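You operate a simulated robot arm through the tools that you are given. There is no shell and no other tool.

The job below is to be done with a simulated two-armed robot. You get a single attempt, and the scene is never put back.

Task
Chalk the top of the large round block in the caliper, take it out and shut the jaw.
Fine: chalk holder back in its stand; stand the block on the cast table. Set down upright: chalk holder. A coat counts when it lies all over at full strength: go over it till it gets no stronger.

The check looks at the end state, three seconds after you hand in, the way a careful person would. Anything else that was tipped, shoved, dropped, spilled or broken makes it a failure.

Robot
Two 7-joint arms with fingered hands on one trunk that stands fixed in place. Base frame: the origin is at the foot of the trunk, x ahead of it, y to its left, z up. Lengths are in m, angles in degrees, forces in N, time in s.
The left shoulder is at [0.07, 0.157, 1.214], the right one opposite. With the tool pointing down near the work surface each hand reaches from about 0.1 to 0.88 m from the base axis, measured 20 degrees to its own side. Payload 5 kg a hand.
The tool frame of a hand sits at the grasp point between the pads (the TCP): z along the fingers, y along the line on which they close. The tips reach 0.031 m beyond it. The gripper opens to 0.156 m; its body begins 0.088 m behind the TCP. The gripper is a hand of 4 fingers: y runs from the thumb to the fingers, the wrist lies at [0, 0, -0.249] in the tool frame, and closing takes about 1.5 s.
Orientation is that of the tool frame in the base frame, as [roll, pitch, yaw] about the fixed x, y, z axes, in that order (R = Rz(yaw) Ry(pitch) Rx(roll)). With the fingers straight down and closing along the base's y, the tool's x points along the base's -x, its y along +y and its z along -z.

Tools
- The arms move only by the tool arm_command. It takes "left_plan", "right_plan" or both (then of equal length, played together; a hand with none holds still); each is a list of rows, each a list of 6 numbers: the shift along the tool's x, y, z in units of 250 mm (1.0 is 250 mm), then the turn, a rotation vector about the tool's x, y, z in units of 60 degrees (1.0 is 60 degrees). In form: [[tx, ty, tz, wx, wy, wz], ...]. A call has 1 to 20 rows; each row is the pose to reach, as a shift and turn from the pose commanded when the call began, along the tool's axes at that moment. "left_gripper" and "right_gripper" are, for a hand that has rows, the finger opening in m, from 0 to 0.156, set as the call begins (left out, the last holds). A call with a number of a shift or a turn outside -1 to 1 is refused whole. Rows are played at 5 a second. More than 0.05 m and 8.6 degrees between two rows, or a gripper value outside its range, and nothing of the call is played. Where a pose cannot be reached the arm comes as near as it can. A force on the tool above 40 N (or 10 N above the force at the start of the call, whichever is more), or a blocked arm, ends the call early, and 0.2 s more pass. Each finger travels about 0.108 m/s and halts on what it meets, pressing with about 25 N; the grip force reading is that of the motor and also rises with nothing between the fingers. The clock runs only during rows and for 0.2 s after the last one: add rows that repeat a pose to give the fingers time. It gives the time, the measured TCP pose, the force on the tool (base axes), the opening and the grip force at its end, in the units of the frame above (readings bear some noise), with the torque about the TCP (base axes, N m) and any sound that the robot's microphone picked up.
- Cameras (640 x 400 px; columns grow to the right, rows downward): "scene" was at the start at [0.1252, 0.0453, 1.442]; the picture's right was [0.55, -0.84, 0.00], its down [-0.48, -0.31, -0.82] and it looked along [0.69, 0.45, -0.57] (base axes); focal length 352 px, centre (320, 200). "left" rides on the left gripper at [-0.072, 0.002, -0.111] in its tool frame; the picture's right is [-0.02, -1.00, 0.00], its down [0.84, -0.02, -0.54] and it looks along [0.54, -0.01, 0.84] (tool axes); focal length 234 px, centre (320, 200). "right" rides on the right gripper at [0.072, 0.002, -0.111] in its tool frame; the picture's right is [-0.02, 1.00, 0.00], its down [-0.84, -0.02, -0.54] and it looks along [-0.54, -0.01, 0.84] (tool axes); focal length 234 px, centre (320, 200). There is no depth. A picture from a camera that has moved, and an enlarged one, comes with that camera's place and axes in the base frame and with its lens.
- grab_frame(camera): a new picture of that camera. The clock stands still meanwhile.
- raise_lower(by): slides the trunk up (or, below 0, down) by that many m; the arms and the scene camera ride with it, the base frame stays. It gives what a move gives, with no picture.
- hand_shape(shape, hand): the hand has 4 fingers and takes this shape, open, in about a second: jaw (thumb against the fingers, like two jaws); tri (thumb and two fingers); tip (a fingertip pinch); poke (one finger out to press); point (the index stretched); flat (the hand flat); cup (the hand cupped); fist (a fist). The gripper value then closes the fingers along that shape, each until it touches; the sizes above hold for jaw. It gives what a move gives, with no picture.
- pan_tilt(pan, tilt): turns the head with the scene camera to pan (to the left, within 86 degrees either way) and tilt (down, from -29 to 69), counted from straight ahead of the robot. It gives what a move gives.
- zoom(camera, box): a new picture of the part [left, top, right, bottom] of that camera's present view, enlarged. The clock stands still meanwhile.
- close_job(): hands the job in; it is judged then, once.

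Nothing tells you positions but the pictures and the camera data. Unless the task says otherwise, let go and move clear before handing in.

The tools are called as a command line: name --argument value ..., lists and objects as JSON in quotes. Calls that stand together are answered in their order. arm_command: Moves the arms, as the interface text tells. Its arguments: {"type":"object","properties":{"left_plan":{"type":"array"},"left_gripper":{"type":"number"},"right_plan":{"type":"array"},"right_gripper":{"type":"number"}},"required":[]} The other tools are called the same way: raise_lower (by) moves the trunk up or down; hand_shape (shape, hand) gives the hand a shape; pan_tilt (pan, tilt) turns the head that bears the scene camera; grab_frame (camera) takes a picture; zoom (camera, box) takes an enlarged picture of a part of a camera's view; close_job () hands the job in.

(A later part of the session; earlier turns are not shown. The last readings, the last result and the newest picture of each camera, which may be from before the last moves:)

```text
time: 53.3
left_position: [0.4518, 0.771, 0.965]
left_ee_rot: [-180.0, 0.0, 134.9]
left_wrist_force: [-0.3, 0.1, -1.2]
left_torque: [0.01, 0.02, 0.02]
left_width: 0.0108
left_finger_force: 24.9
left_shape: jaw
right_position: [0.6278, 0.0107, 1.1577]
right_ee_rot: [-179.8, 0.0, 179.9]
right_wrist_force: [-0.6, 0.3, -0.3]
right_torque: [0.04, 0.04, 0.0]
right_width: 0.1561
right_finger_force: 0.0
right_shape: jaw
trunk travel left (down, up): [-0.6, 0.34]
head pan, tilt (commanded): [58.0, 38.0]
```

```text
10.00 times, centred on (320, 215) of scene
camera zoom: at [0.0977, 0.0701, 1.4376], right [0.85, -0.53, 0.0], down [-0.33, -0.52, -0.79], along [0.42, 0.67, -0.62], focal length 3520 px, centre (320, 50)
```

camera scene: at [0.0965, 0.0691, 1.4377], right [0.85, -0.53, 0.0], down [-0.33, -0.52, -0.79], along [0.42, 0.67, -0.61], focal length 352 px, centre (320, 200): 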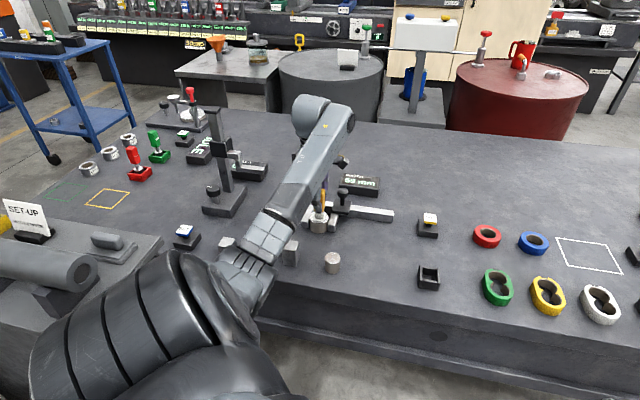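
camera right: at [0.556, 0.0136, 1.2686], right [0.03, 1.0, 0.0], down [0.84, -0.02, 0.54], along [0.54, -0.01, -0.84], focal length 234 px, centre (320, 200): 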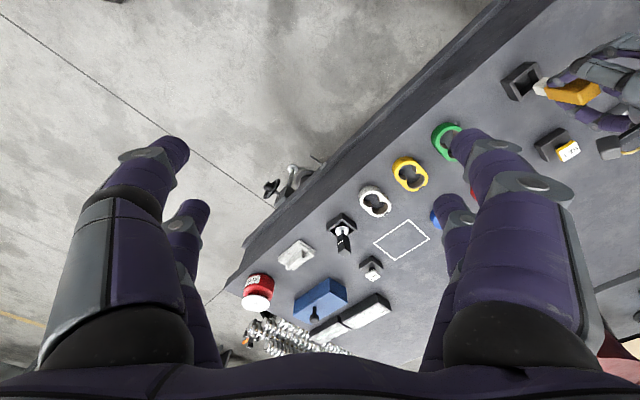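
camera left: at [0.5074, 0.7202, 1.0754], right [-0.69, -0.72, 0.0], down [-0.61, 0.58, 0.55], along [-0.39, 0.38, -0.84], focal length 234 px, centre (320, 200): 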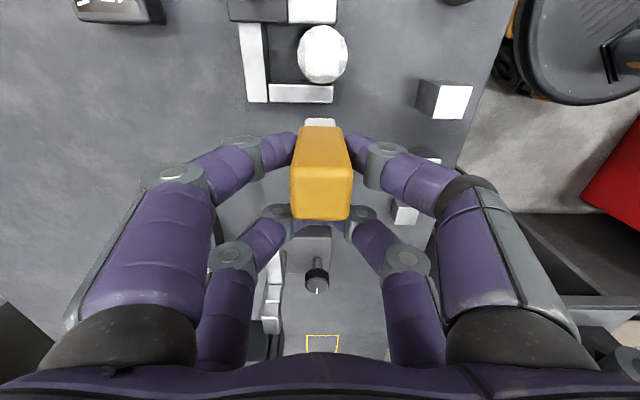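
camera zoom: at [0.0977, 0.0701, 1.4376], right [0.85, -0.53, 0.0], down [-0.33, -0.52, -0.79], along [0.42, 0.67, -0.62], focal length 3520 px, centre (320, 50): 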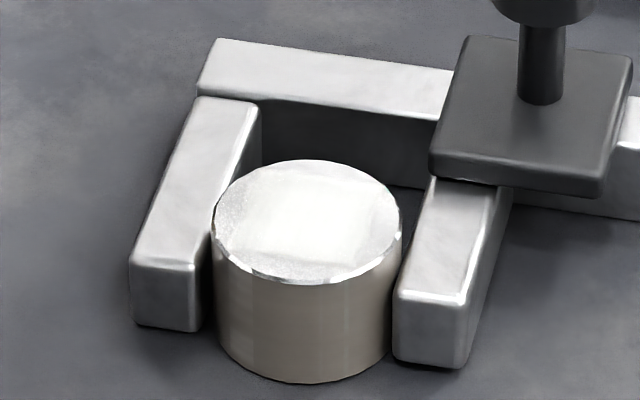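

The coat has the same square outline as before: it exactly fills the inscribed square of the disc, so that looks like the coatable area. I'll enlarge it to judge the strength and any weak edges.

zoom --camera "left" --box '[300, 20, 340, 85]'

grab_frame --camera "left"

```text
6.15 times, centred on (320, 52) of left
camera zoom: at [0.5052, 0.7191, 1.0759], right [-0.69, -0.72, 0.0], down [-0.61, 0.58, 0.55], along [-0.39, 0.38, -0.84], focal length 1441 px, centre (320, 1108)
```

zoom: 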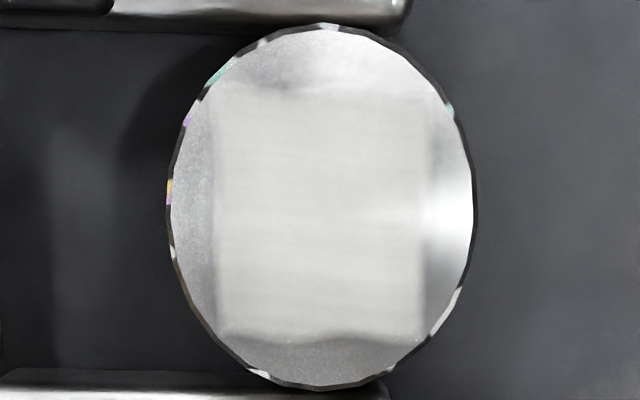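

```text
taken
camera left: at [0.5052, 0.7191, 1.0759], right [-0.69, -0.72, 0.0], down [-0.61, 0.58, 0.55], along [-0.39, 0.38, -0.84], focal length 234 px, centre (320, 200)
```

left: 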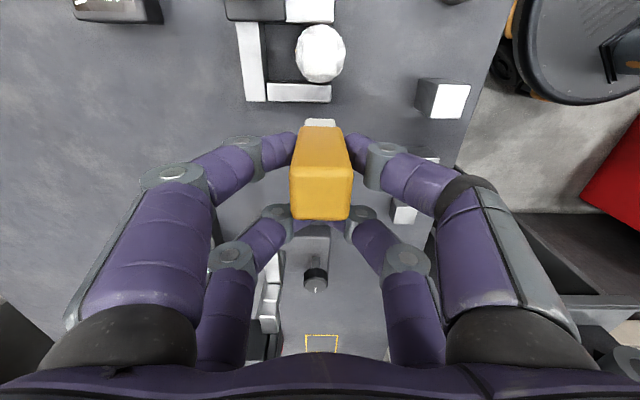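

The white field is even and fills the inscribed square, but to be sure it gets no stronger I'll go over it fully once more at interleaved offsets and compare.

arm_command --left_plan '[[-0.1, 0, 0, 0, 0, 0], [-0.2, 0, 0, 0, 0, 0], [-0.2, 0, 0.12, 0, 0, 0], [-0.2, 0, 0.24, 0, 0, 0], [-0.2, 0, 0.34, 0, 0, 0], [-0.2, 0, 0.42, 0, 0, 0], [-0.2, 0, 0.46, 0, 0, 0], [-0.2, 0, 0.474, 0, 0, 0], [-0.2, 0, 0.482, 0, 0, 0], [-0.2, 0, 0.482, 0, 0, 0]]'

arm_command --left_plan '[[0.018, 0.036, 0, 0, 0, 0], [0.018, 0.072, 0, 0, 0, 0], [0.054, 0.072, 0, 0, 0, 0], [0.054, 0.036, 0, 0, 0, 0], [0.054, 0, 0, 0, 0, 0], [0.054, -0.036, 0, 0, 0, 0], [0.054, -0.072, 0, 0, 0, 0], [0.018, -0.072, 0, 0, 0, 0], [0.018, -0.036, 0, 0, 0, 0], [0.018, 0, 0, 0, 0, 0], [0.018, 0.036, 0, 0, 0, 0], [0.018, 0.072, 0, 0, 0, 0], [0.072, 0.06, 0, 0, 0, 0], [0.072, 0.02, 0, 0, 0, 0], [0.072, -0.02, 0, 0, 0, 0], [0.072, -0.06, 0, 0, 0, 0], [0.036, -0.06, 0, 0, 0, 0], [0.036, -0.02, 0, 0, 0, 0], [0.018, 0, 0, 0, 0, 0], [0, 0, 0, 0, 0, 0]]'

arm_command --left_plan '[[-0.018, 0.036, 0, 0, 0, 0], [-0.018, 0.072, 0, 0, 0, 0], [-0.054, 0.072, 0, 0, 0, 0], [-0.054, 0.036, 0, 0, 0, 0], [-0.054, 0, 0, 0, 0, 0], [-0.054, -0.036, 0, 0, 0, 0], [-0.054, -0.072, 0, 0, 0, 0], [-0.018, -0.072, 0, 0, 0, 0], [-0.018, -0.036, 0, 0, 0, 0], [-0.018, 0, 0, 0, 0, 0], [-0.018, 0.036, 0, 0, 0, 0], [-0.018, 0.072, 0, 0, 0, 0], [-0.072, 0.06, 0, 0, 0, 0], [-0.072, 0.02, 0, 0, 0, 0], [-0.072, -0.02, 0, 0, 0, 0], [-0.072, -0.06, 0, 0, 0, 0], [-0.036, -0.06, 0, 0, 0, 0], [-0.036, -0.02, 0, 0, 0, 0], [-0.018, 0, 0, 0, 0, 0], [0, 0, 0, 0, 0, 0]]'

zoom --camera "left" --box '[240, 40, 400, 240]'

```text
time: 55.5
left_position: [0.4879, 0.7349, 0.8445]
left_ee_rot: [-180.0, -0.1, 134.9]
left_wrist_force: [0.6, -0.3, 3.0]
left_torque: [-0.05, -0.06, 0.01]
left_width: 0.0107
left_finger_force: 25.2
left_shape: jaw
right_position: [0.6269, 0.0109, 1.1578]
right_ee_rot: [179.9, 0.0, 179.8]
right_wrist_force: [-0.5, 0.0, -0.2]
right_torque: [0.04, 0.01, -0.03]
right_width: 0.1561
right_finger_force: 0.1
right_shape: jaw
trunk travel left (down, up): [-0.6, 0.34]
head pan, tilt (commanded): [58.0, 38.0]
```

```text
time: 59.7
left_position: [0.4887, 0.7359, 0.8451]
left_ee_rot: [-180.0, 0.0, 135.0]
left_wrist_force: [-2.1, 0.4, 8.5]
left_torque: [-0.09, -0.06, -0.03]
left_width: 0.0108
left_finger_force: 25.0
left_shape: jaw
right_position: [0.6263, 0.0107, 1.1583]
right_ee_rot: [-179.9, 0.0, 179.9]
right_wrist_force: [-0.8, -0.5, -0.2]
right_torque: [-0.02, 0.02, -0.03]
right_width: 0.1557
right_finger_force: 0.0
right_shape: jaw
trunk travel left (down, up): [-0.6, 0.34]
head pan, tilt (commanded): [58.0, 38.0]
```

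```text
time: 63.9
left_position: [0.4893, 0.7357, 0.8438]
left_ee_rot: [-180.0, 0.0, 135.0]
left_wrist_force: [0.4, -2.1, 5.0]
left_torque: [-0.11, -0.08, 0.01]
left_width: 0.011
left_finger_force: 25.0
left_shape: jaw
right_position: [0.6274, 0.0119, 1.1581]
right_ee_rot: [179.9, 0.0, 179.8]
right_wrist_force: [0.2, -0.1, 1.0]
right_torque: [0.02, 0.01, 0.01]
right_width: 0.1559
right_finger_force: 0.0
right_shape: jaw
trunk travel left (down, up): [-0.6, 0.34]
head pan, tilt (commanded): [58.0, 38.0]
```

```text
2.00 times, centred on (320, 140) of left
camera zoom: at [0.5408, 0.685, 0.955], right [-0.69, -0.72, 0.0], down [-0.61, 0.58, 0.54], along [-0.39, 0.38, -0.84], focal length 468 px, centre (320, 320)
```

zoom: 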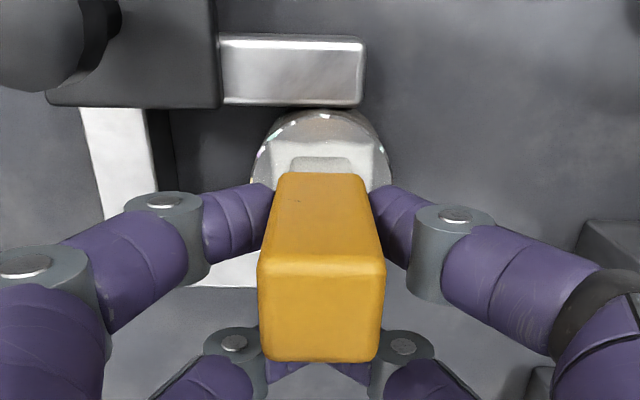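

I've gone over the whole area again. I'll lift to the same viewing spot and compare strength.

arm_command --left_plan '[[0, 0, -0.04, 0, 0, 0], [0, 0, -0.12, 0, 0, 0], [0, 0, -0.24, 0, 0, 0], [0, 0, -0.36, 0, 0, 0], [0.1, 0, -0.482, 0, 0, 0], [0.2, 0, -0.482, 0, 0, 0], [0.2, 0, -0.482, 0, 0, 0]]'

zoom --camera "left" --box '[300, 20, 340, 85]'

zoom --camera "scene" --box '[300, 195, 340, 235]'

```text
time: 65.5
left_position: [0.4516, 0.7699, 0.9623]
left_ee_rot: [-180.0, 0.1, 134.9]
left_wrist_force: [0.1, -0.1, -0.4]
left_torque: [0.04, 0.01, -0.01]
left_width: 0.011
left_finger_force: 24.4
left_shape: jaw
right_position: [0.6286, 0.0112, 1.1563]
right_ee_rot: [180.0, 0.0, 179.9]
right_wrist_force: [-0.3, -0.3, -0.1]
right_torque: [0.0, 0.02, 0.02]
right_width: 0.156
right_finger_force: 0.1
right_shape: jaw
trunk travel left (down, up): [-0.6, 0.34]
head pan, tilt (commanded): [58.0, 38.0]
```

```text
6.15 times, centred on (320, 52) of left
camera zoom: at [0.5055, 0.7199, 1.0735], right [-0.69, -0.72, 0.0], down [-0.61, 0.58, 0.55], along [-0.39, 0.38, -0.84], focal length 1441 px, centre (320, 1108)
```

zoom: 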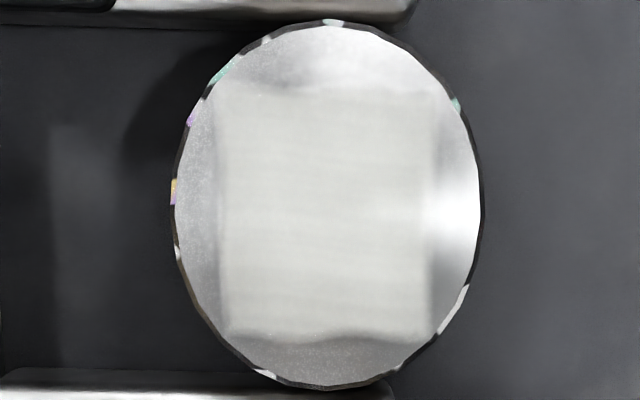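

```text
10.00 times, centred on (320, 215) of scene
camera zoom: at [0.0979, 0.0699, 1.4376], right [0.85, -0.53, 0.0], down [-0.33, -0.52, -0.79], along [0.42, 0.67, -0.62], focal length 3520 px, centre (320, 50)
```

zoom: 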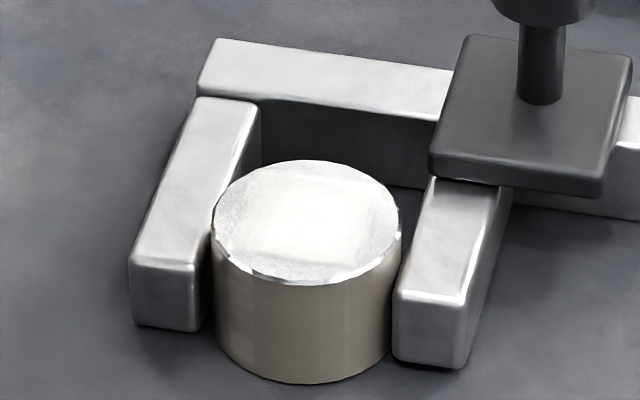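

The centre looks unchanged and only the very edges may have firmed up. I'll add one more perimeter pass to be certain it's saturated.

arm_command --left_plan '[[-0.1, 0, 0, 0, 0, 0], [-0.2, 0, 0, 0, 0, 0], [-0.2, 0, 0.12, 0, 0, 0], [-0.2, 0, 0.24, 0, 0, 0], [-0.2, 0, 0.34, 0, 0, 0], [-0.2, 0, 0.42, 0, 0, 0], [-0.2, 0, 0.46, 0, 0, 0], [-0.2, 0, 0.474, 0, 0, 0], [-0.2, 0, 0.484, 0, 0, 0], [-0.2, 0, 0.484, 0, 0, 0]]'

arm_command --left_plan '[[0.03, 0.03, 0, 0, 0, 0], [0.06, 0.06, 0, 0, 0, 0], [0.06, 0.03, 0, 0, 0, 0], [0.06, 0, 0, 0, 0, 0], [0.06, -0.03, 0, 0, 0, 0], [0.06, -0.06, 0, 0, 0, 0], [0.03, -0.06, 0, 0, 0, 0], [0, -0.06, 0, 0, 0, 0], [-0.03, -0.06, 0, 0, 0, 0], [-0.06, -0.06, 0, 0, 0, 0], [-0.06, -0.03, 0, 0, 0, 0], [-0.06, 0, 0, 0, 0, 0], [-0.06, 0.03, 0, 0, 0, 0], [-0.06, 0.06, 0, 0, 0, 0], [-0.03, 0.06, 0, 0, 0, 0], [0, 0.06, 0, 0, 0, 0], [0.03, 0.06, 0, 0, 0, 0], [0.06, 0.06, 0, 0, 0, 0], [0.03, 0.03, 0, 0, 0, 0], [0, 0, 0, 0, 0, 0]]'

arm_command --left_plan '[[0, 0, -0.04, 0, 0, 0], [0, 0, -0.12, 0, 0, 0], [0, 0, -0.24, 0, 0, 0], [0, 0, -0.36, 0, 0, 0], [0.1, 0, -0.484, 0, 0, 0], [0.2, 0, -0.484, 0, 0, 0], [0.2, 0, -0.484, 0, 0, 0]]'

zoom --camera "left" --box '[300, 20, 340, 85]'

zoom --camera "scene" --box '[300, 195, 340, 235]'

grab_frame --camera "left"

```text
time: 67.7
left_position: [0.4884, 0.7362, 0.8441]
left_ee_rot: [179.9, 0.0, 134.9]
left_wrist_force: [-0.7, 0.0, 6.2]
left_torque: [-0.13, -0.08, -0.02]
left_width: 0.0107
left_finger_force: 24.9
left_shape: jaw
right_position: [0.6278, 0.0106, 1.1584]
right_ee_rot: [180.0, -0.1, 179.9]
right_wrist_force: [-0.3, -1.0, 0.0]
right_torque: [-0.01, 0.0, 0.01]
right_width: 0.1558
right_finger_force: 0.1
right_shape: jaw
trunk travel left (down, up): [-0.6, 0.34]
head pan, tilt (commanded): [58.0, 38.0]
```

```text
time: 71.9
left_position: [0.489, 0.7363, 0.8443]
left_ee_rot: [180.0, -0.1, 134.9]
left_wrist_force: [0.0, 2.0, 6.3]
left_torque: [0.03, -0.01, 0.03]
left_width: 0.0109
left_finger_force: 24.5
left_shape: jaw
right_position: [0.6273, 0.0109, 1.1585]
right_ee_rot: [-180.0, 0.0, 180.0]
right_wrist_force: [-0.1, 0.5, 0.6]
right_torque: [0.04, -0.03, 0.03]
right_width: 0.1557
right_finger_force: 0.0
right_shape: jaw
trunk travel left (down, up): [-0.6, 0.34]
head pan, tilt (commanded): [58.0, 38.0]
```

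```text
time: 73.5
left_position: [0.4534, 0.771, 0.9617]
left_ee_rot: [-179.9, 0.0, 135.0]
left_wrist_force: [0.6, 0.0, -1.2]
left_torque: [0.05, 0.01, 0.03]
left_width: 0.0106
left_finger_force: 25.5
left_shape: jaw
right_position: [0.6279, 0.0111, 1.1579]
right_ee_rot: [179.9, 0.1, 179.9]
right_wrist_force: [0.0, -0.5, 0.3]
right_torque: [-0.01, -0.01, 0.01]
right_width: 0.1559
right_finger_force: 0.1
right_shape: jaw
trunk travel left (down, up): [-0.6, 0.34]
head pan, tilt (commanded): [58.0, 38.0]
```

```text
6.15 times, centred on (320, 52) of left
camera zoom: at [0.5067, 0.7204, 1.0728], right [-0.69, -0.72, 0.0], down [-0.61, 0.58, 0.55], along [-0.39, 0.38, -0.84], focal length 1441 px, centre (320, 1108)
```

zoom: 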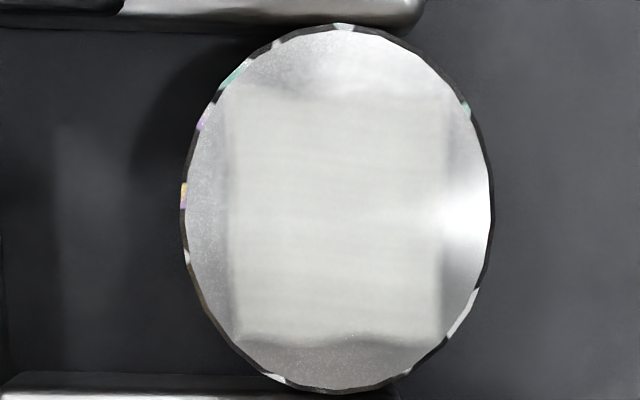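

```text
10.00 times, centred on (320, 215) of scene
camera zoom: at [0.0977, 0.07, 1.4376], right [0.85, -0.53, 0.0], down [-0.33, -0.52, -0.79], along [0.42, 0.67, -0.62], focal length 3520 px, centre (320, 50)
```

zoom: 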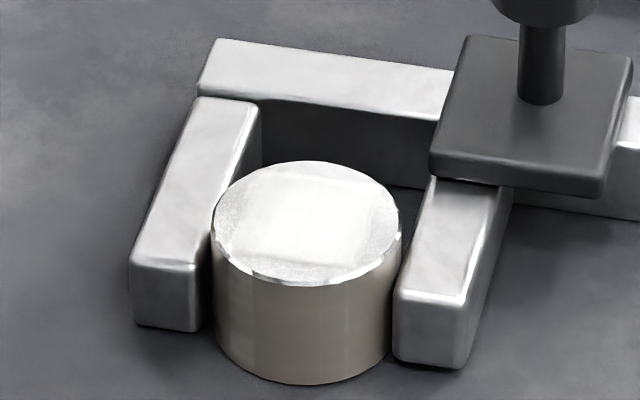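

```text
taken
camera left: at [0.5067, 0.7204, 1.0728], right [-0.69, -0.72, 0.0], down [-0.61, 0.58, 0.55], along [-0.39, 0.38, -0.84], focal length 234 px, centre (320, 200)
```

left: 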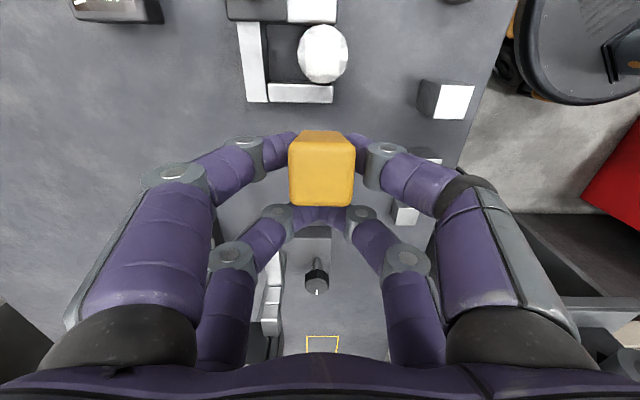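

The coat hasn't changed from the previous look, so it is saturated. The holder, however, has rotated in the pinch during the last pass: the handle now leans. I need to measure that lean before putting it back.

zoom --camera "scene" --box '[270, 120, 370, 220]'

zoom --camera "left" --box '[270, 100, 370, 240]'

```text
4.00 times, centred on (320, 170) of scene
camera zoom: at [0.0977, 0.07, 1.4376], right [0.85, -0.53, 0.0], down [-0.33, -0.52, -0.79], along [0.42, 0.67, -0.62], focal length 1408 px, centre (320, 320)
```

zoom: 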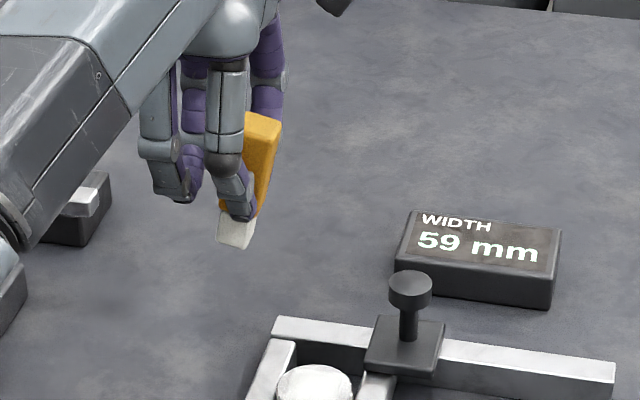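

```text
2.86 times, centred on (320, 170) of left
camera zoom: at [0.5067, 0.7204, 1.0728], right [-0.69, -0.72, 0.0], down [-0.61, 0.58, 0.55], along [-0.39, 0.38, -0.84], focal length 669 px, centre (320, 286)
```

zoom: 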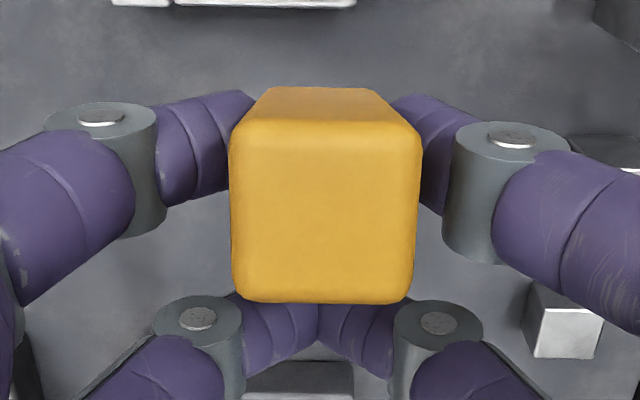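

The holder leans about 12° about the pinch axis (chalk end toward the left), measured the same in both cameras. I'll carry it back toward the stand at height and tilt the hand 12° the other way so that the holder itself is vertical.

arm_command --left_plan '[[-0.05, -0.02, -0.05, 0, 0, 0], [-0.12, -0.045, -0.1, 0, 0, 0], [-0.2, -0.08, -0.1, 0, -0.03, 0], [-0.28, -0.11, -0.1, 0, -0.06, 0], [-0.36, -0.14, -0.1, 0, -0.1, 0], [-0.44, -0.17, -0.1, 0, -0.13, 0], [-0.52, -0.2, -0.1, 0, -0.16, 0], [-0.6, -0.23, -0.1, 0, -0.2, 0], [-0.66, -0.255, -0.1, 0, -0.2, 0], [-0.7, -0.27, -0.1, 0, -0.2, 0], [-0.7, -0.27, -0.1, 0, -0.2, 0]]'

grab_frame --camera "scene"

grab_frame --camera "left"

```text
time: 75.9
left_position: [0.529, 0.5997, 0.9893]
left_ee_rot: [-180.0, 12.0, 135.0]
left_wrist_force: [-0.2, -0.5, -0.9]
left_torque: [0.0, 0.01, -0.01]
left_width: 0.011
left_finger_force: 24.6
left_shape: jaw
right_position: [0.628, 0.0122, 1.1585]
right_ee_rot: [-180.0, 0.0, 179.9]
right_wrist_force: [-1.4, -0.6, 0.0]
right_torque: [-0.02, 0.0, 0.02]
right_width: 0.1559
right_finger_force: 0.2
right_shape: jaw
trunk travel left (down, up): [-0.6, 0.34]
head pan, tilt (commanded): [58.0, 38.0]
```

```text
taken
camera scene: at [0.0972, 0.0707, 1.4376], right [0.85, -0.53, 0.0], down [-0.33, -0.52, -0.79], along [0.42, 0.67, -0.62], focal length 352 px, centre (320, 200)
```

scene: 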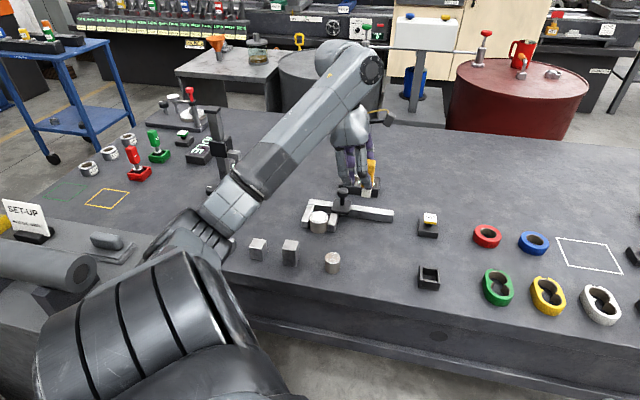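

```text
taken
camera left: at [0.5646, 0.5668, 1.1121], right [-0.69, -0.72, 0.01], down [-0.67, 0.65, 0.36], along [-0.26, 0.24, -0.93], focal length 234 px, centre (320, 200)
```

left: 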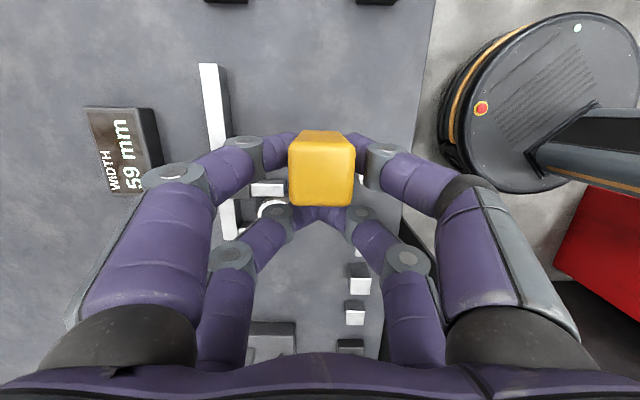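

The hand is tilted and the holder looks upright now. I'll move over the stand, staying about 70 mm above its rim, and check the alignment from several cameras.

arm_command --left_plan '[[-0.06, -0.026, 0.045, 0, 0, 0], [-0.12, -0.052, 0.09, 0, 0, 0], [-0.18, -0.078, 0.137, 0, 0, 0], [-0.24, -0.104, 0.182, 0, 0, 0], [-0.3, -0.13, 0.228, 0, 0, 0], [-0.36, -0.155, 0.273, 0, 0, 0], [-0.42, -0.181, 0.319, 0, 0, 0], [-0.48, -0.207, 0.364, 0, 0, 0], [-0.54, -0.233, 0.41, 0, 0, 0], [-0.6, -0.259, 0.455, 0, 0, 0], [-0.629, -0.2716, 0.4774, 0, 0, 0], [-0.629, -0.2716, 0.4774, 0, 0, 0]]'

pan_tilt --pan 40 --tilt 38

grab_frame --camera "scene"

grab_frame --camera "left"

zoom --camera "right" --box '[490, 30, 640, 140]'

```text
time: 78.5
left_position: [0.608, 0.4257, 0.904]
left_ee_rot: [-180.0, 12.0, 134.9]
left_wrist_force: [0.3, 0.2, -0.9]
left_torque: [-0.03, 0.01, 0.02]
left_width: 0.0108
left_finger_force: 25.0
left_shape: jaw
right_position: [0.6266, 0.0123, 1.1572]
right_ee_rot: [179.9, 0.0, 179.9]
right_wrist_force: [0.4, 0.1, -0.2]
right_torque: [0.0, 0.0, 0.04]
right_width: 0.156
right_finger_force: 0.1
right_shape: jaw
trunk travel left (down, up): [-0.6, 0.34]
head pan, tilt (commanded): [58.0, 38.0]
```

```text
time: 79.3
left_position: [0.6072, 0.4249, 0.905]
left_ee_rot: [180.0, 12.0, 135.0]
left_wrist_force: [-0.2, 0.3, -1.3]
left_torque: [0.03, 0.04, -0.03]
left_width: 0.0107
left_finger_force: 25.1
left_shape: jaw
right_position: [0.6279, 0.0125, 1.1588]
right_ee_rot: [-179.9, 0.2, 180.0]
right_wrist_force: [-0.5, 0.3, -0.3]
right_torque: [0.02, 0.02, 0.01]
right_width: 0.1556
right_finger_force: 0.0
right_shape: jaw
trunk travel left (down, up): [-0.6, 0.34]
head pan, tilt (commanded): [40.0, 38.0]
```

```text
taken
camera scene: at [0.1177, 0.0527, 1.4376], right [0.64, -0.77, 0.0], down [-0.47, -0.4, -0.79], along [0.6, 0.51, -0.62], focal length 352 px, centre (320, 200)
```

scene: 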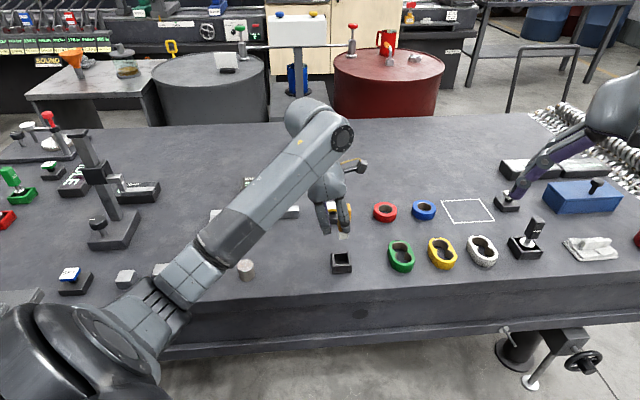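

```text
taken
camera left: at [0.6433, 0.3915, 1.0279], right [-0.69, -0.72, 0.01], down [-0.67, 0.65, 0.36], along [-0.26, 0.24, -0.93], focal length 234 px, centre (320, 200)
```

left: 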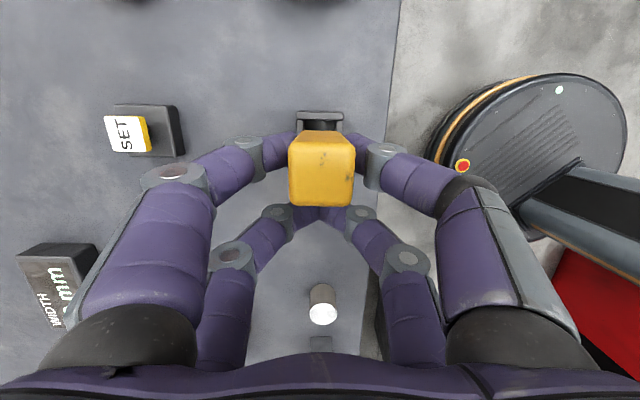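

```text
3.64 times, centred on (565, 85) of right
camera zoom: at [0.5557, 0.0135, 1.2687], right [0.03, 1.0, 0.0], down [0.84, -0.02, 0.54], along [0.54, -0.01, -0.84], focal length 852 px, centre (-571, 618)
```

zoom: 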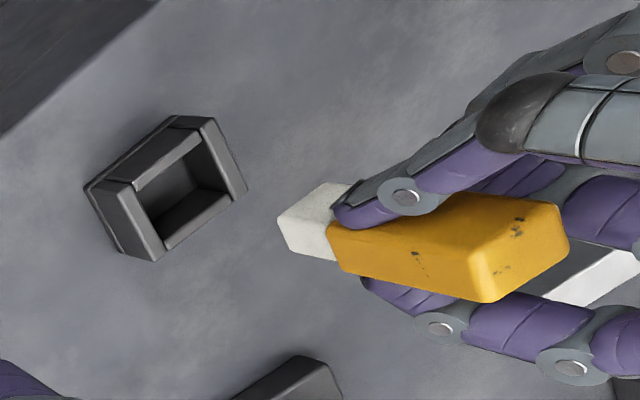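

The stand and the chalk tip are visible from several sides. I'll zoom in on the scene view to check that the holder is vertical and above the pocket.

zoom --camera "scene" --box '[300, 180, 385, 285]'

zoom --camera "left" --box '[270, 90, 370, 220]'

```text
3.81 times, centred on (342, 232) of scene
camera zoom: at [0.1177, 0.0527, 1.4376], right [0.64, -0.77, 0.0], down [-0.47, -0.4, -0.79], along [0.6, 0.51, -0.62], focal length 1341 px, centre (234, 76)
```

zoom: 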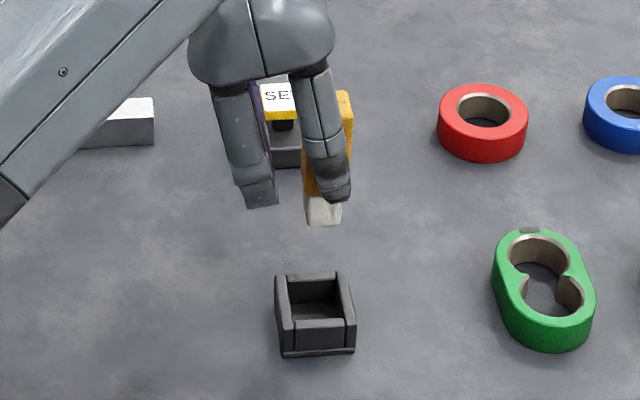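

```text
3.08 times, centred on (320, 155) of left
camera zoom: at [0.6433, 0.3915, 1.0279], right [-0.69, -0.72, 0.01], down [-0.67, 0.65, 0.36], along [-0.26, 0.24, -0.93], focal length 720 px, centre (320, 338)
```

zoom: 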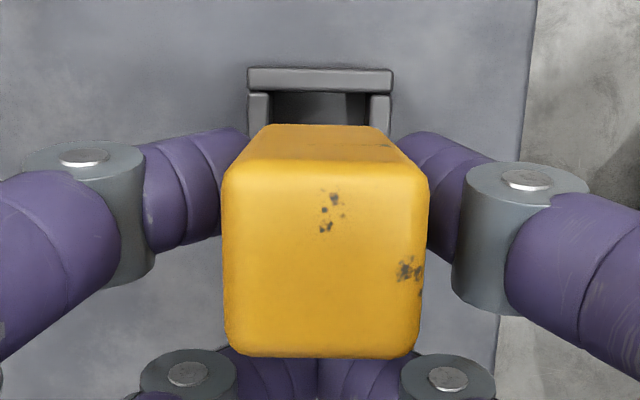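

The holder is vertical and lined up with the pocket to within about 2 mm. I'll lower it straight down until the chalk is just inside the pocket, then check.

arm_command --left_plan '[[0.009, 0, 0.042, 0, 0, 0], [0.018, 0, 0.084, 0, 0, 0], [0.027, 0, 0.126, 0, 0, 0], [0.036, 0, 0.168, 0, 0, 0], [0.044, 0, 0.208, 0, 0, 0], [0.044, 0, 0.208, 0, 0, 0]]'

zoom --camera "scene" --box '[300, 200, 385, 285]'

zoom --camera "left" --box '[270, 90, 370, 220]'

zoom --camera "right" --box '[490, 30, 640, 140]'

```text
time: 80.7
left_position: [0.6066, 0.4254, 0.8518]
left_ee_rot: [179.9, 12.0, 135.0]
left_wrist_force: [-0.4, -0.1, -0.5]
left_torque: [0.02, 0.01, -0.05]
left_width: 0.0109
left_finger_force: 25.2
left_shape: jaw
right_position: [0.6275, 0.0122, 1.158]
right_ee_rot: [179.9, -0.1, 179.9]
right_wrist_force: [0.0, 0.4, 0.6]
right_torque: [0.0, -0.06, 0.0]
right_width: 0.1561
right_finger_force: 0.1
right_shape: jaw
trunk travel left (down, up): [-0.6, 0.34]
head pan, tilt (commanded): [40.0, 38.0]
```

```text
4.71 times, centred on (342, 242) of scene
camera zoom: at [0.1177, 0.0526, 1.4376], right [0.64, -0.77, 0.0], down [-0.47, -0.4, -0.79], along [0.6, 0.51, -0.62], focal length 1657 px, centre (214, 0)
```

zoom: 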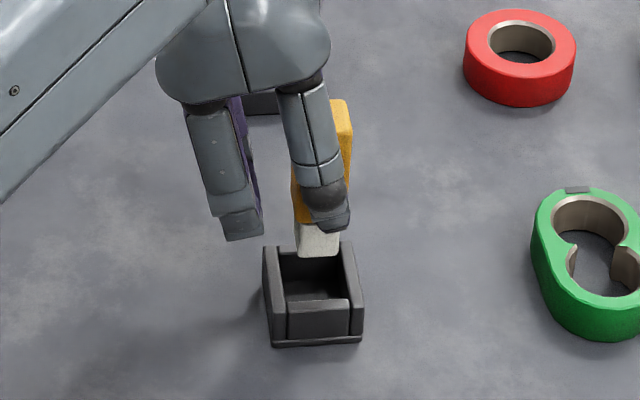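

```text
3.08 times, centred on (320, 155) of left
camera zoom: at [0.6428, 0.3922, 0.975], right [-0.69, -0.72, 0.01], down [-0.67, 0.65, 0.36], along [-0.26, 0.24, -0.93], focal length 720 px, centre (320, 338)
```

zoom: 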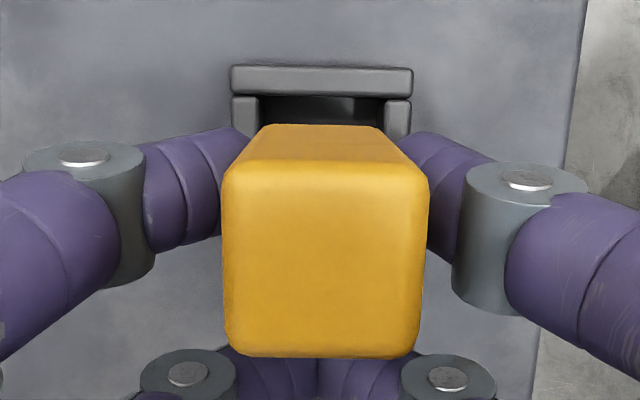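

```text
3.64 times, centred on (565, 85) of right
camera zoom: at [0.5557, 0.0134, 1.2687], right [0.03, 1.0, 0.0], down [0.84, -0.02, 0.54], along [0.54, -0.01, -0.84], focal length 852 px, centre (-571, 618)
```

zoom: 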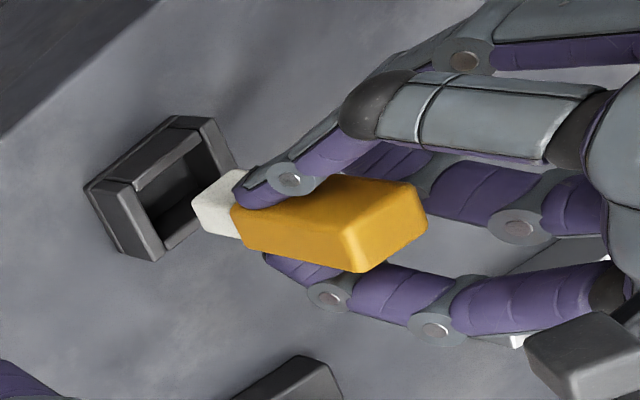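

The chalk tip is directly over the pocket opening. I'll keep lowering.

arm_command --left_plan '[[0.0083, 0, 0.039, 0, 0, 0], [0.0166, 0, 0.078, 0, 0, 0], [0.025, 0, 0.1174, 0, 0, 0], [0.025, 0, 0.1174, 0, 0, 0]]'

zoom --camera "scene" --box '[300, 200, 385, 285]'

zoom --camera "right" --box '[490, 30, 640, 140]'

```text
time: 81.7
left_position: [0.607, 0.4258, 0.8216]
left_ee_rot: [-180.0, 11.9, 135.0]
left_wrist_force: [-0.4, 0.2, 0.3]
left_torque: [0.04, 0.02, -0.01]
left_width: 0.0109
left_finger_force: 24.7
left_shape: jaw
right_position: [0.628, 0.0125, 1.1576]
right_ee_rot: [-180.0, 0.0, 179.8]
right_wrist_force: [0.3, 0.3, 0.3]
right_torque: [0.0, 0.0, 0.02]
right_width: 0.1556
right_finger_force: 0.0
right_shape: jaw
trunk travel left (down, up): [-0.6, 0.34]
head pan, tilt (commanded): [40.0, 38.0]
```

```text
4.71 times, centred on (342, 242) of scene
camera zoom: at [0.1177, 0.0526, 1.4376], right [0.64, -0.77, 0.0], down [-0.47, -0.4, -0.79], along [0.6, 0.51, -0.62], focal length 1657 px, centre (214, 0)
```

zoom: 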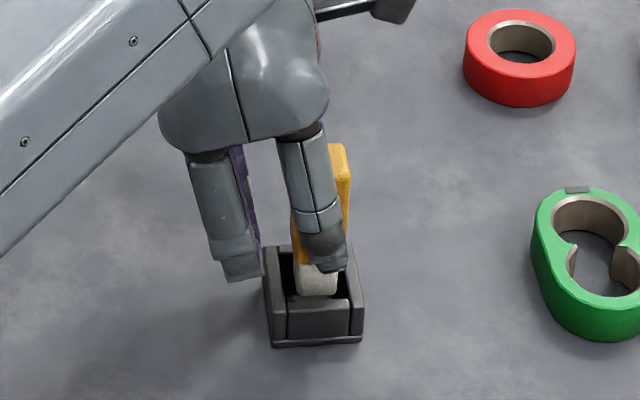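

```text
3.64 times, centred on (565, 85) of right
camera zoom: at [0.5557, 0.0134, 1.2687], right [0.03, 1.0, 0.0], down [0.84, -0.02, 0.54], along [0.54, -0.01, -0.84], focal length 852 px, centre (-571, 618)
```

zoom: 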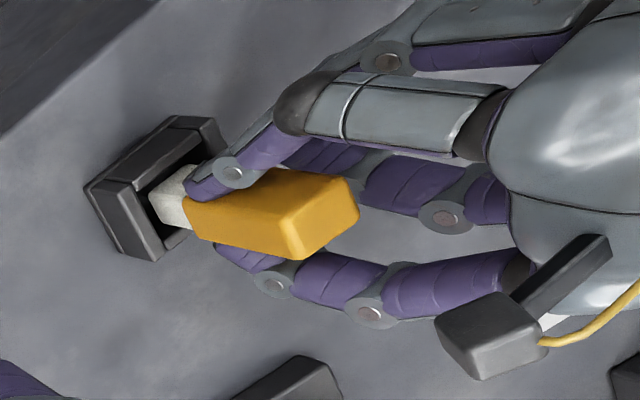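

The chalk has entered the pocket without contact. I'll lower in 2 mm steps until it rests.

arm_command --left_plan '[[0.0017, 0, 0.0078, 0, 0, 0], [0.0033, 0, 0.0156, 0, 0, 0], [0.005, 0, 0.0235, 0, 0, 0], [0.0067, 0, 0.0313, 0, 0, 0]]'

arm_command --left_plan '[[0.0008, 0, 0.0039, 0, 0, 0], [0.0017, 0, 0.0078, 0, 0, 0], [0.0025, 0, 0.0117, 0, 0, 0]]'

zoom --camera "scene" --box '[300, 200, 385, 285]'

```text
time: 82.7
left_position: [0.6066, 0.4244, 0.8143]
left_ee_rot: [180.0, 11.9, 135.0]
left_wrist_force: [-0.8, -0.3, -0.6]
left_torque: [0.02, 0.02, -0.03]
left_width: 0.0107
left_finger_force: 24.9
left_shape: jaw
right_position: [0.6282, 0.011, 1.1577]
right_ee_rot: [-180.0, 0.0, 179.9]
right_wrist_force: [0.3, -0.7, -0.2]
right_torque: [0.01, 0.0, -0.01]
right_width: 0.1559
right_finger_force: 0.1
right_shape: jaw
trunk travel left (down, up): [-0.6, 0.34]
head pan, tilt (commanded): [40.0, 38.0]
```

```text
time: 83.5
left_position: [0.6071, 0.4253, 0.8108]
left_ee_rot: [180.0, 12.0, 135.0]
left_wrist_force: [-0.8, 0.3, -0.9]
left_torque: [0.0, 0.0, 0.02]
left_width: 0.0108
left_finger_force: 25.0
left_shape: jaw
right_position: [0.627, 0.0126, 1.1585]
right_ee_rot: [179.9, 0.0, 179.9]
right_wrist_force: [0.6, 0.4, -0.5]
right_torque: [-0.02, -0.02, -0.01]
right_width: 0.156
right_finger_force: 0.0
right_shape: jaw
trunk travel left (down, up): [-0.6, 0.34]
head pan, tilt (commanded): [40.0, 38.0]
```

```text
4.71 times, centred on (342, 242) of scene
camera zoom: at [0.1178, 0.0526, 1.4376], right [0.64, -0.77, 0.0], down [-0.47, -0.4, -0.79], along [0.6, 0.51, -0.62], focal length 1657 px, centre (214, 0)
```

zoom: 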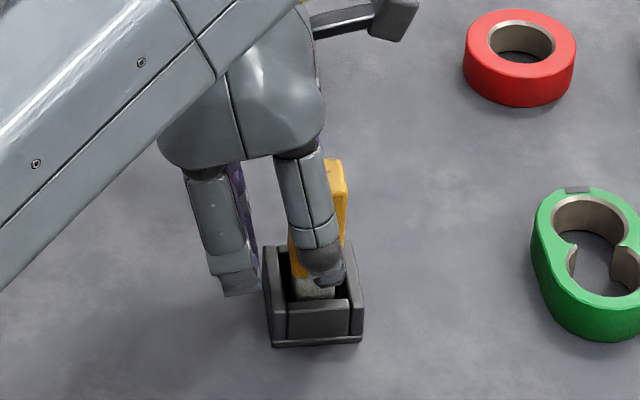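

No contact yet. I'll go down a few more millimetres, 1 mm at a time.

arm_command --left_plan '[[0.0008, 0, 0.0039, 0, 0, 0], [0.0017, 0, 0.0078, 0, 0, 0], [0.0017, 0, 0.0078, 0, 0, 0]]'

arm_command --left_plan '[[0.0008, 0, 0.0039, 0, 0, 0], [0.0008, 0, 0.0039, 0, 0, 0]]'

```text
time: 84.3
left_position: [0.6074, 0.4239, 0.809]
left_ee_rot: [179.9, 12.0, 135.0]
left_wrist_force: [0.5, 0.1, -0.7]
left_torque: [0.02, -0.01, -0.01]
left_width: 0.0109
left_finger_force: 24.7
left_shape: jaw
right_position: [0.6272, 0.0114, 1.1577]
right_ee_rot: [-180.0, 0.0, 179.8]
right_wrist_force: [-0.3, -0.9, 0.6]
right_torque: [0.01, -0.01, -0.02]
right_width: 0.1557
right_finger_force: 0.0
right_shape: jaw
trunk travel left (down, up): [-0.6, 0.34]
head pan, tilt (commanded): [40.0, 38.0]
```

```text
time: 84.9
left_position: [0.6059, 0.4251, 0.8089]
left_ee_rot: [-180.0, 12.0, 135.0]
left_wrist_force: [0.1, -1.0, -0.4]
left_torque: [0.0, 0.02, -0.02]
left_width: 0.0107
left_finger_force: 25.3
left_shape: jaw
right_position: [0.628, 0.0122, 1.1569]
right_ee_rot: [180.0, 0.1, 179.9]
right_wrist_force: [-0.6, -0.1, -0.1]
right_torque: [-0.02, -0.01, 0.02]
right_width: 0.1556
right_finger_force: 0.1
right_shape: jaw
trunk travel left (down, up): [-0.6, 0.34]
head pan, tilt (commanded): [40.0, 38.0]
```

Still floating (only the weight registers). I'll continue down gently.

arm_command --left_plan '[[0.0008, 0, 0.0039, 0, 0, 0], [0.0017, 0, 0.0078, 0, 0, 0], [0.0017, 0, 0.0078, 0, 0, 0]]'

zoom --camera "scene" --box '[310, 215, 375, 280]'

zoom --camera "right" --box '[500, 50, 590, 120]'

zoom --camera "left" --box '[270, 70, 370, 220]'

```text
time: 85.7
left_position: [0.6073, 0.4249, 0.8059]
left_ee_rot: [180.0, 12.0, 134.9]
left_wrist_force: [0.7, 0.3, -0.8]
left_torque: [0.0, 0.03, 0.01]
left_width: 0.0107
left_finger_force: 24.4
left_shape: jaw
right_position: [0.6284, 0.0123, 1.1578]
right_ee_rot: [180.0, 0.1, 179.8]
right_wrist_force: [-0.3, -0.9, 0.3]
right_torque: [0.0, 0.02, 0.0]
right_width: 0.1558
right_finger_force: 0.1
right_shape: jaw
trunk travel left (down, up): [-0.6, 0.34]
head pan, tilt (commanded): [40.0, 38.0]
```

```text
6.15 times, centred on (342, 248) of scene
camera zoom: at [0.1178, 0.0526, 1.4376], right [0.64, -0.77, 0.0], down [-0.47, -0.4, -0.79], along [0.6, 0.51, -0.62], focal length 2166 px, centre (182, -92)
```

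zoom: 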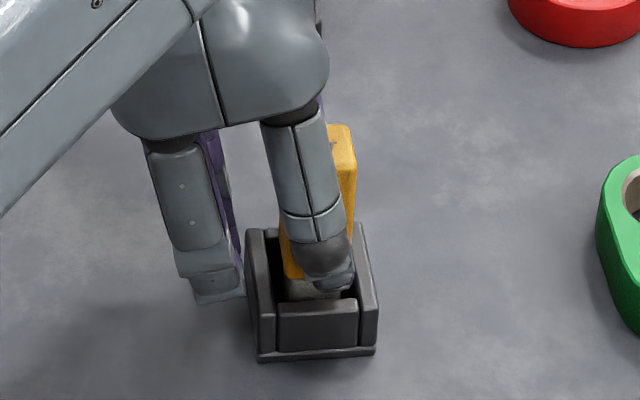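

```text
5.71 times, centred on (545, 85) of right
camera zoom: at [0.5557, 0.0135, 1.2687], right [0.03, 1.0, 0.0], down [0.84, -0.02, 0.54], along [0.54, -0.01, -0.84], focal length 1338 px, centre (-966, 857)
```

zoom: 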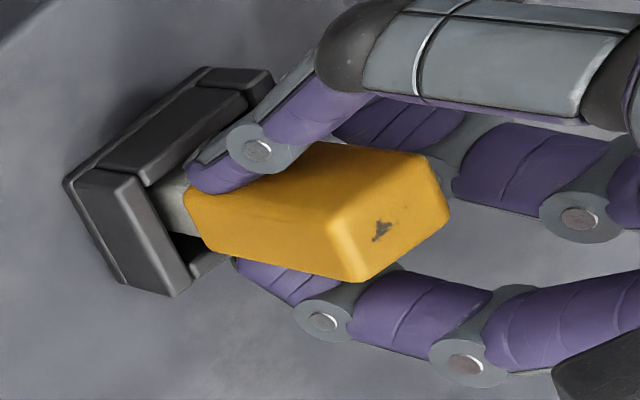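

```text
2.67 times, centred on (320, 145) of left
camera zoom: at [0.6425, 0.3917, 0.9294], right [-0.69, -0.72, 0.01], down [-0.67, 0.65, 0.36], along [-0.26, 0.24, -0.93], focal length 624 px, centre (320, 347)
```

zoom: 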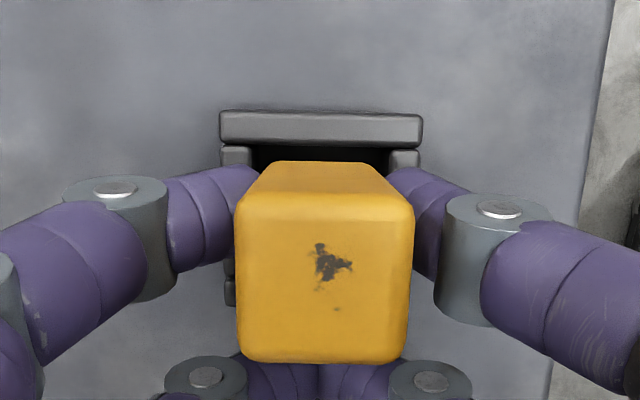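

The handle's lower edge is now about where it was originally relative to the rim, so contact should be imminent. I'll take 1 mm steps.

arm_command --left_plan '[[0.0008, 0, 0.0039, 0, 0, 0], [0.0008, 0, 0.0039, 0, 0, 0]]'

arm_command --left_plan '[[0.0008, 0, 0.0039, 0, 0, 0], [0.0008, 0, 0.0039, 0, 0, 0]]'

```text
time: 86.3
left_position: [0.6076, 0.4254, 0.8045]
left_ee_rot: [-180.0, 12.0, 135.0]
left_wrist_force: [0.5, 0.9, -1.5]
left_torque: [0.04, 0.01, -0.03]
left_width: 0.0108
left_finger_force: 24.9
left_shape: jaw
right_position: [0.6274, 0.0112, 1.158]
right_ee_rot: [180.0, 0.0, -180.0]
right_wrist_force: [-0.2, 1.1, 0.3]
right_torque: [0.01, 0.02, -0.03]
right_width: 0.1557
right_finger_force: 0.0
right_shape: jaw
trunk travel left (down, up): [-0.6, 0.34]
head pan, tilt (commanded): [40.0, 38.0]
```

```text
time: 86.9
left_position: [0.6063, 0.4245, 0.8048]
left_ee_rot: [-179.9, 12.0, 135.0]
left_wrist_force: [-0.4, -0.4, 0.7]
left_torque: [-0.08, -0.03, -0.01]
left_width: 0.0109
left_finger_force: 24.5
left_shape: jaw
right_position: [0.6266, 0.0116, 1.1578]
right_ee_rot: [-180.0, -0.1, 179.9]
right_wrist_force: [0.1, -0.7, -0.8]
right_torque: [0.0, 0.01, 0.0]
right_width: 0.156
right_finger_force: 0.0
right_shape: jaw
trunk travel left (down, up): [-0.6, 0.34]
head pan, tilt (commanded): [40.0, 38.0]
```

Contact is felt now (about 2 N above the hanging weight). I'll open the fingers and check that the holder stands upright.

arm_command --left_plan '[[0, 0, 0, 0, 0, 0], [0, 0, 0, 0, 0, 0], [0, 0, 0, 0, 0, 0], [0, 0, 0, 0, 0, 0], [0, 0, 0, 0, 0, 0]]' --left_gripper 0.08

zoom --camera "scene" --box '[310, 215, 375, 280]'

zoom --camera "right" --box '[500, 50, 590, 120]'

grab_frame --camera "left"

```text
time: 88.1
left_position: [0.6066, 0.4248, 0.8042]
left_ee_rot: [180.0, 12.1, 134.9]
left_wrist_force: [0.2, 0.1, -0.2]
left_torque: [0.0, 0.01, 0.0]
left_width: 0.0793
left_finger_force: 0.0
left_shape: jaw
right_position: [0.6272, 0.0118, 1.1561]
right_ee_rot: [180.0, 0.0, 179.9]
right_wrist_force: [0.1, -0.5, 0.7]
right_torque: [0.04, 0.02, 0.02]
right_width: 0.1558
right_finger_force: 0.2
right_shape: jaw
trunk travel left (down, up): [-0.6, 0.34]
head pan, tilt (commanded): [40.0, 38.0]
```

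```text
6.15 times, centred on (342, 248) of scene
camera zoom: at [0.1177, 0.0525, 1.4376], right [0.64, -0.77, 0.0], down [-0.47, -0.4, -0.79], along [0.6, 0.51, -0.62], focal length 2166 px, centre (182, -92)
```

zoom: 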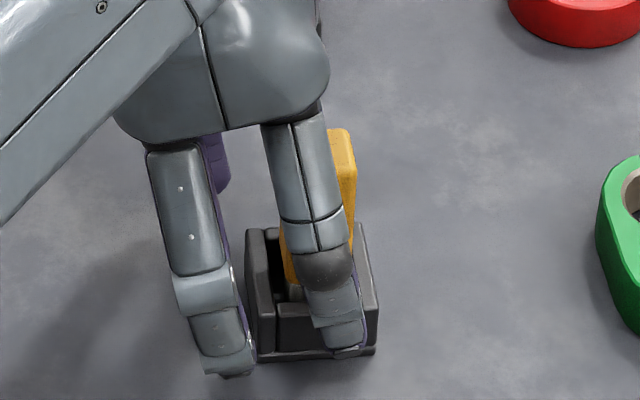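

```text
5.71 times, centred on (545, 85) of right
camera zoom: at [0.5556, 0.0134, 1.2688], right [0.03, 1.0, 0.0], down [0.84, -0.02, 0.54], along [0.54, -0.01, -0.84], focal length 1338 px, centre (-966, 857)
```

zoom: 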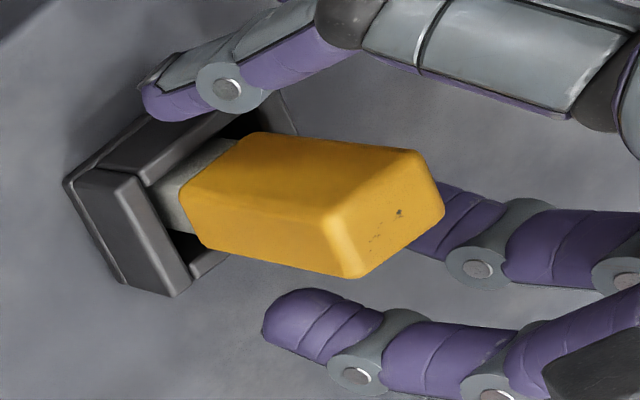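

```text
taken
camera left: at [0.6429, 0.3915, 0.9275], right [-0.69, -0.72, 0.01], down [-0.67, 0.65, 0.36], along [-0.26, 0.24, -0.93], focal length 234 px, centre (320, 200)
```

left: 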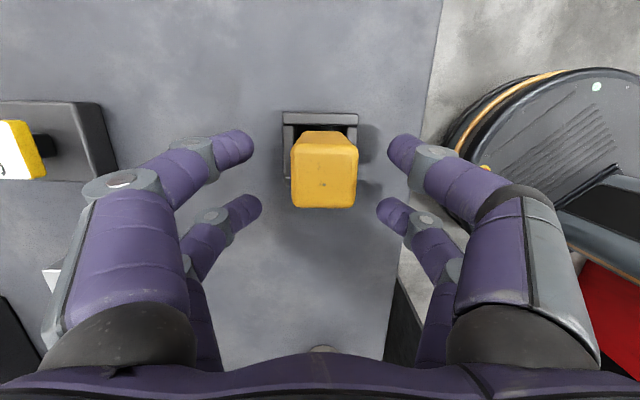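

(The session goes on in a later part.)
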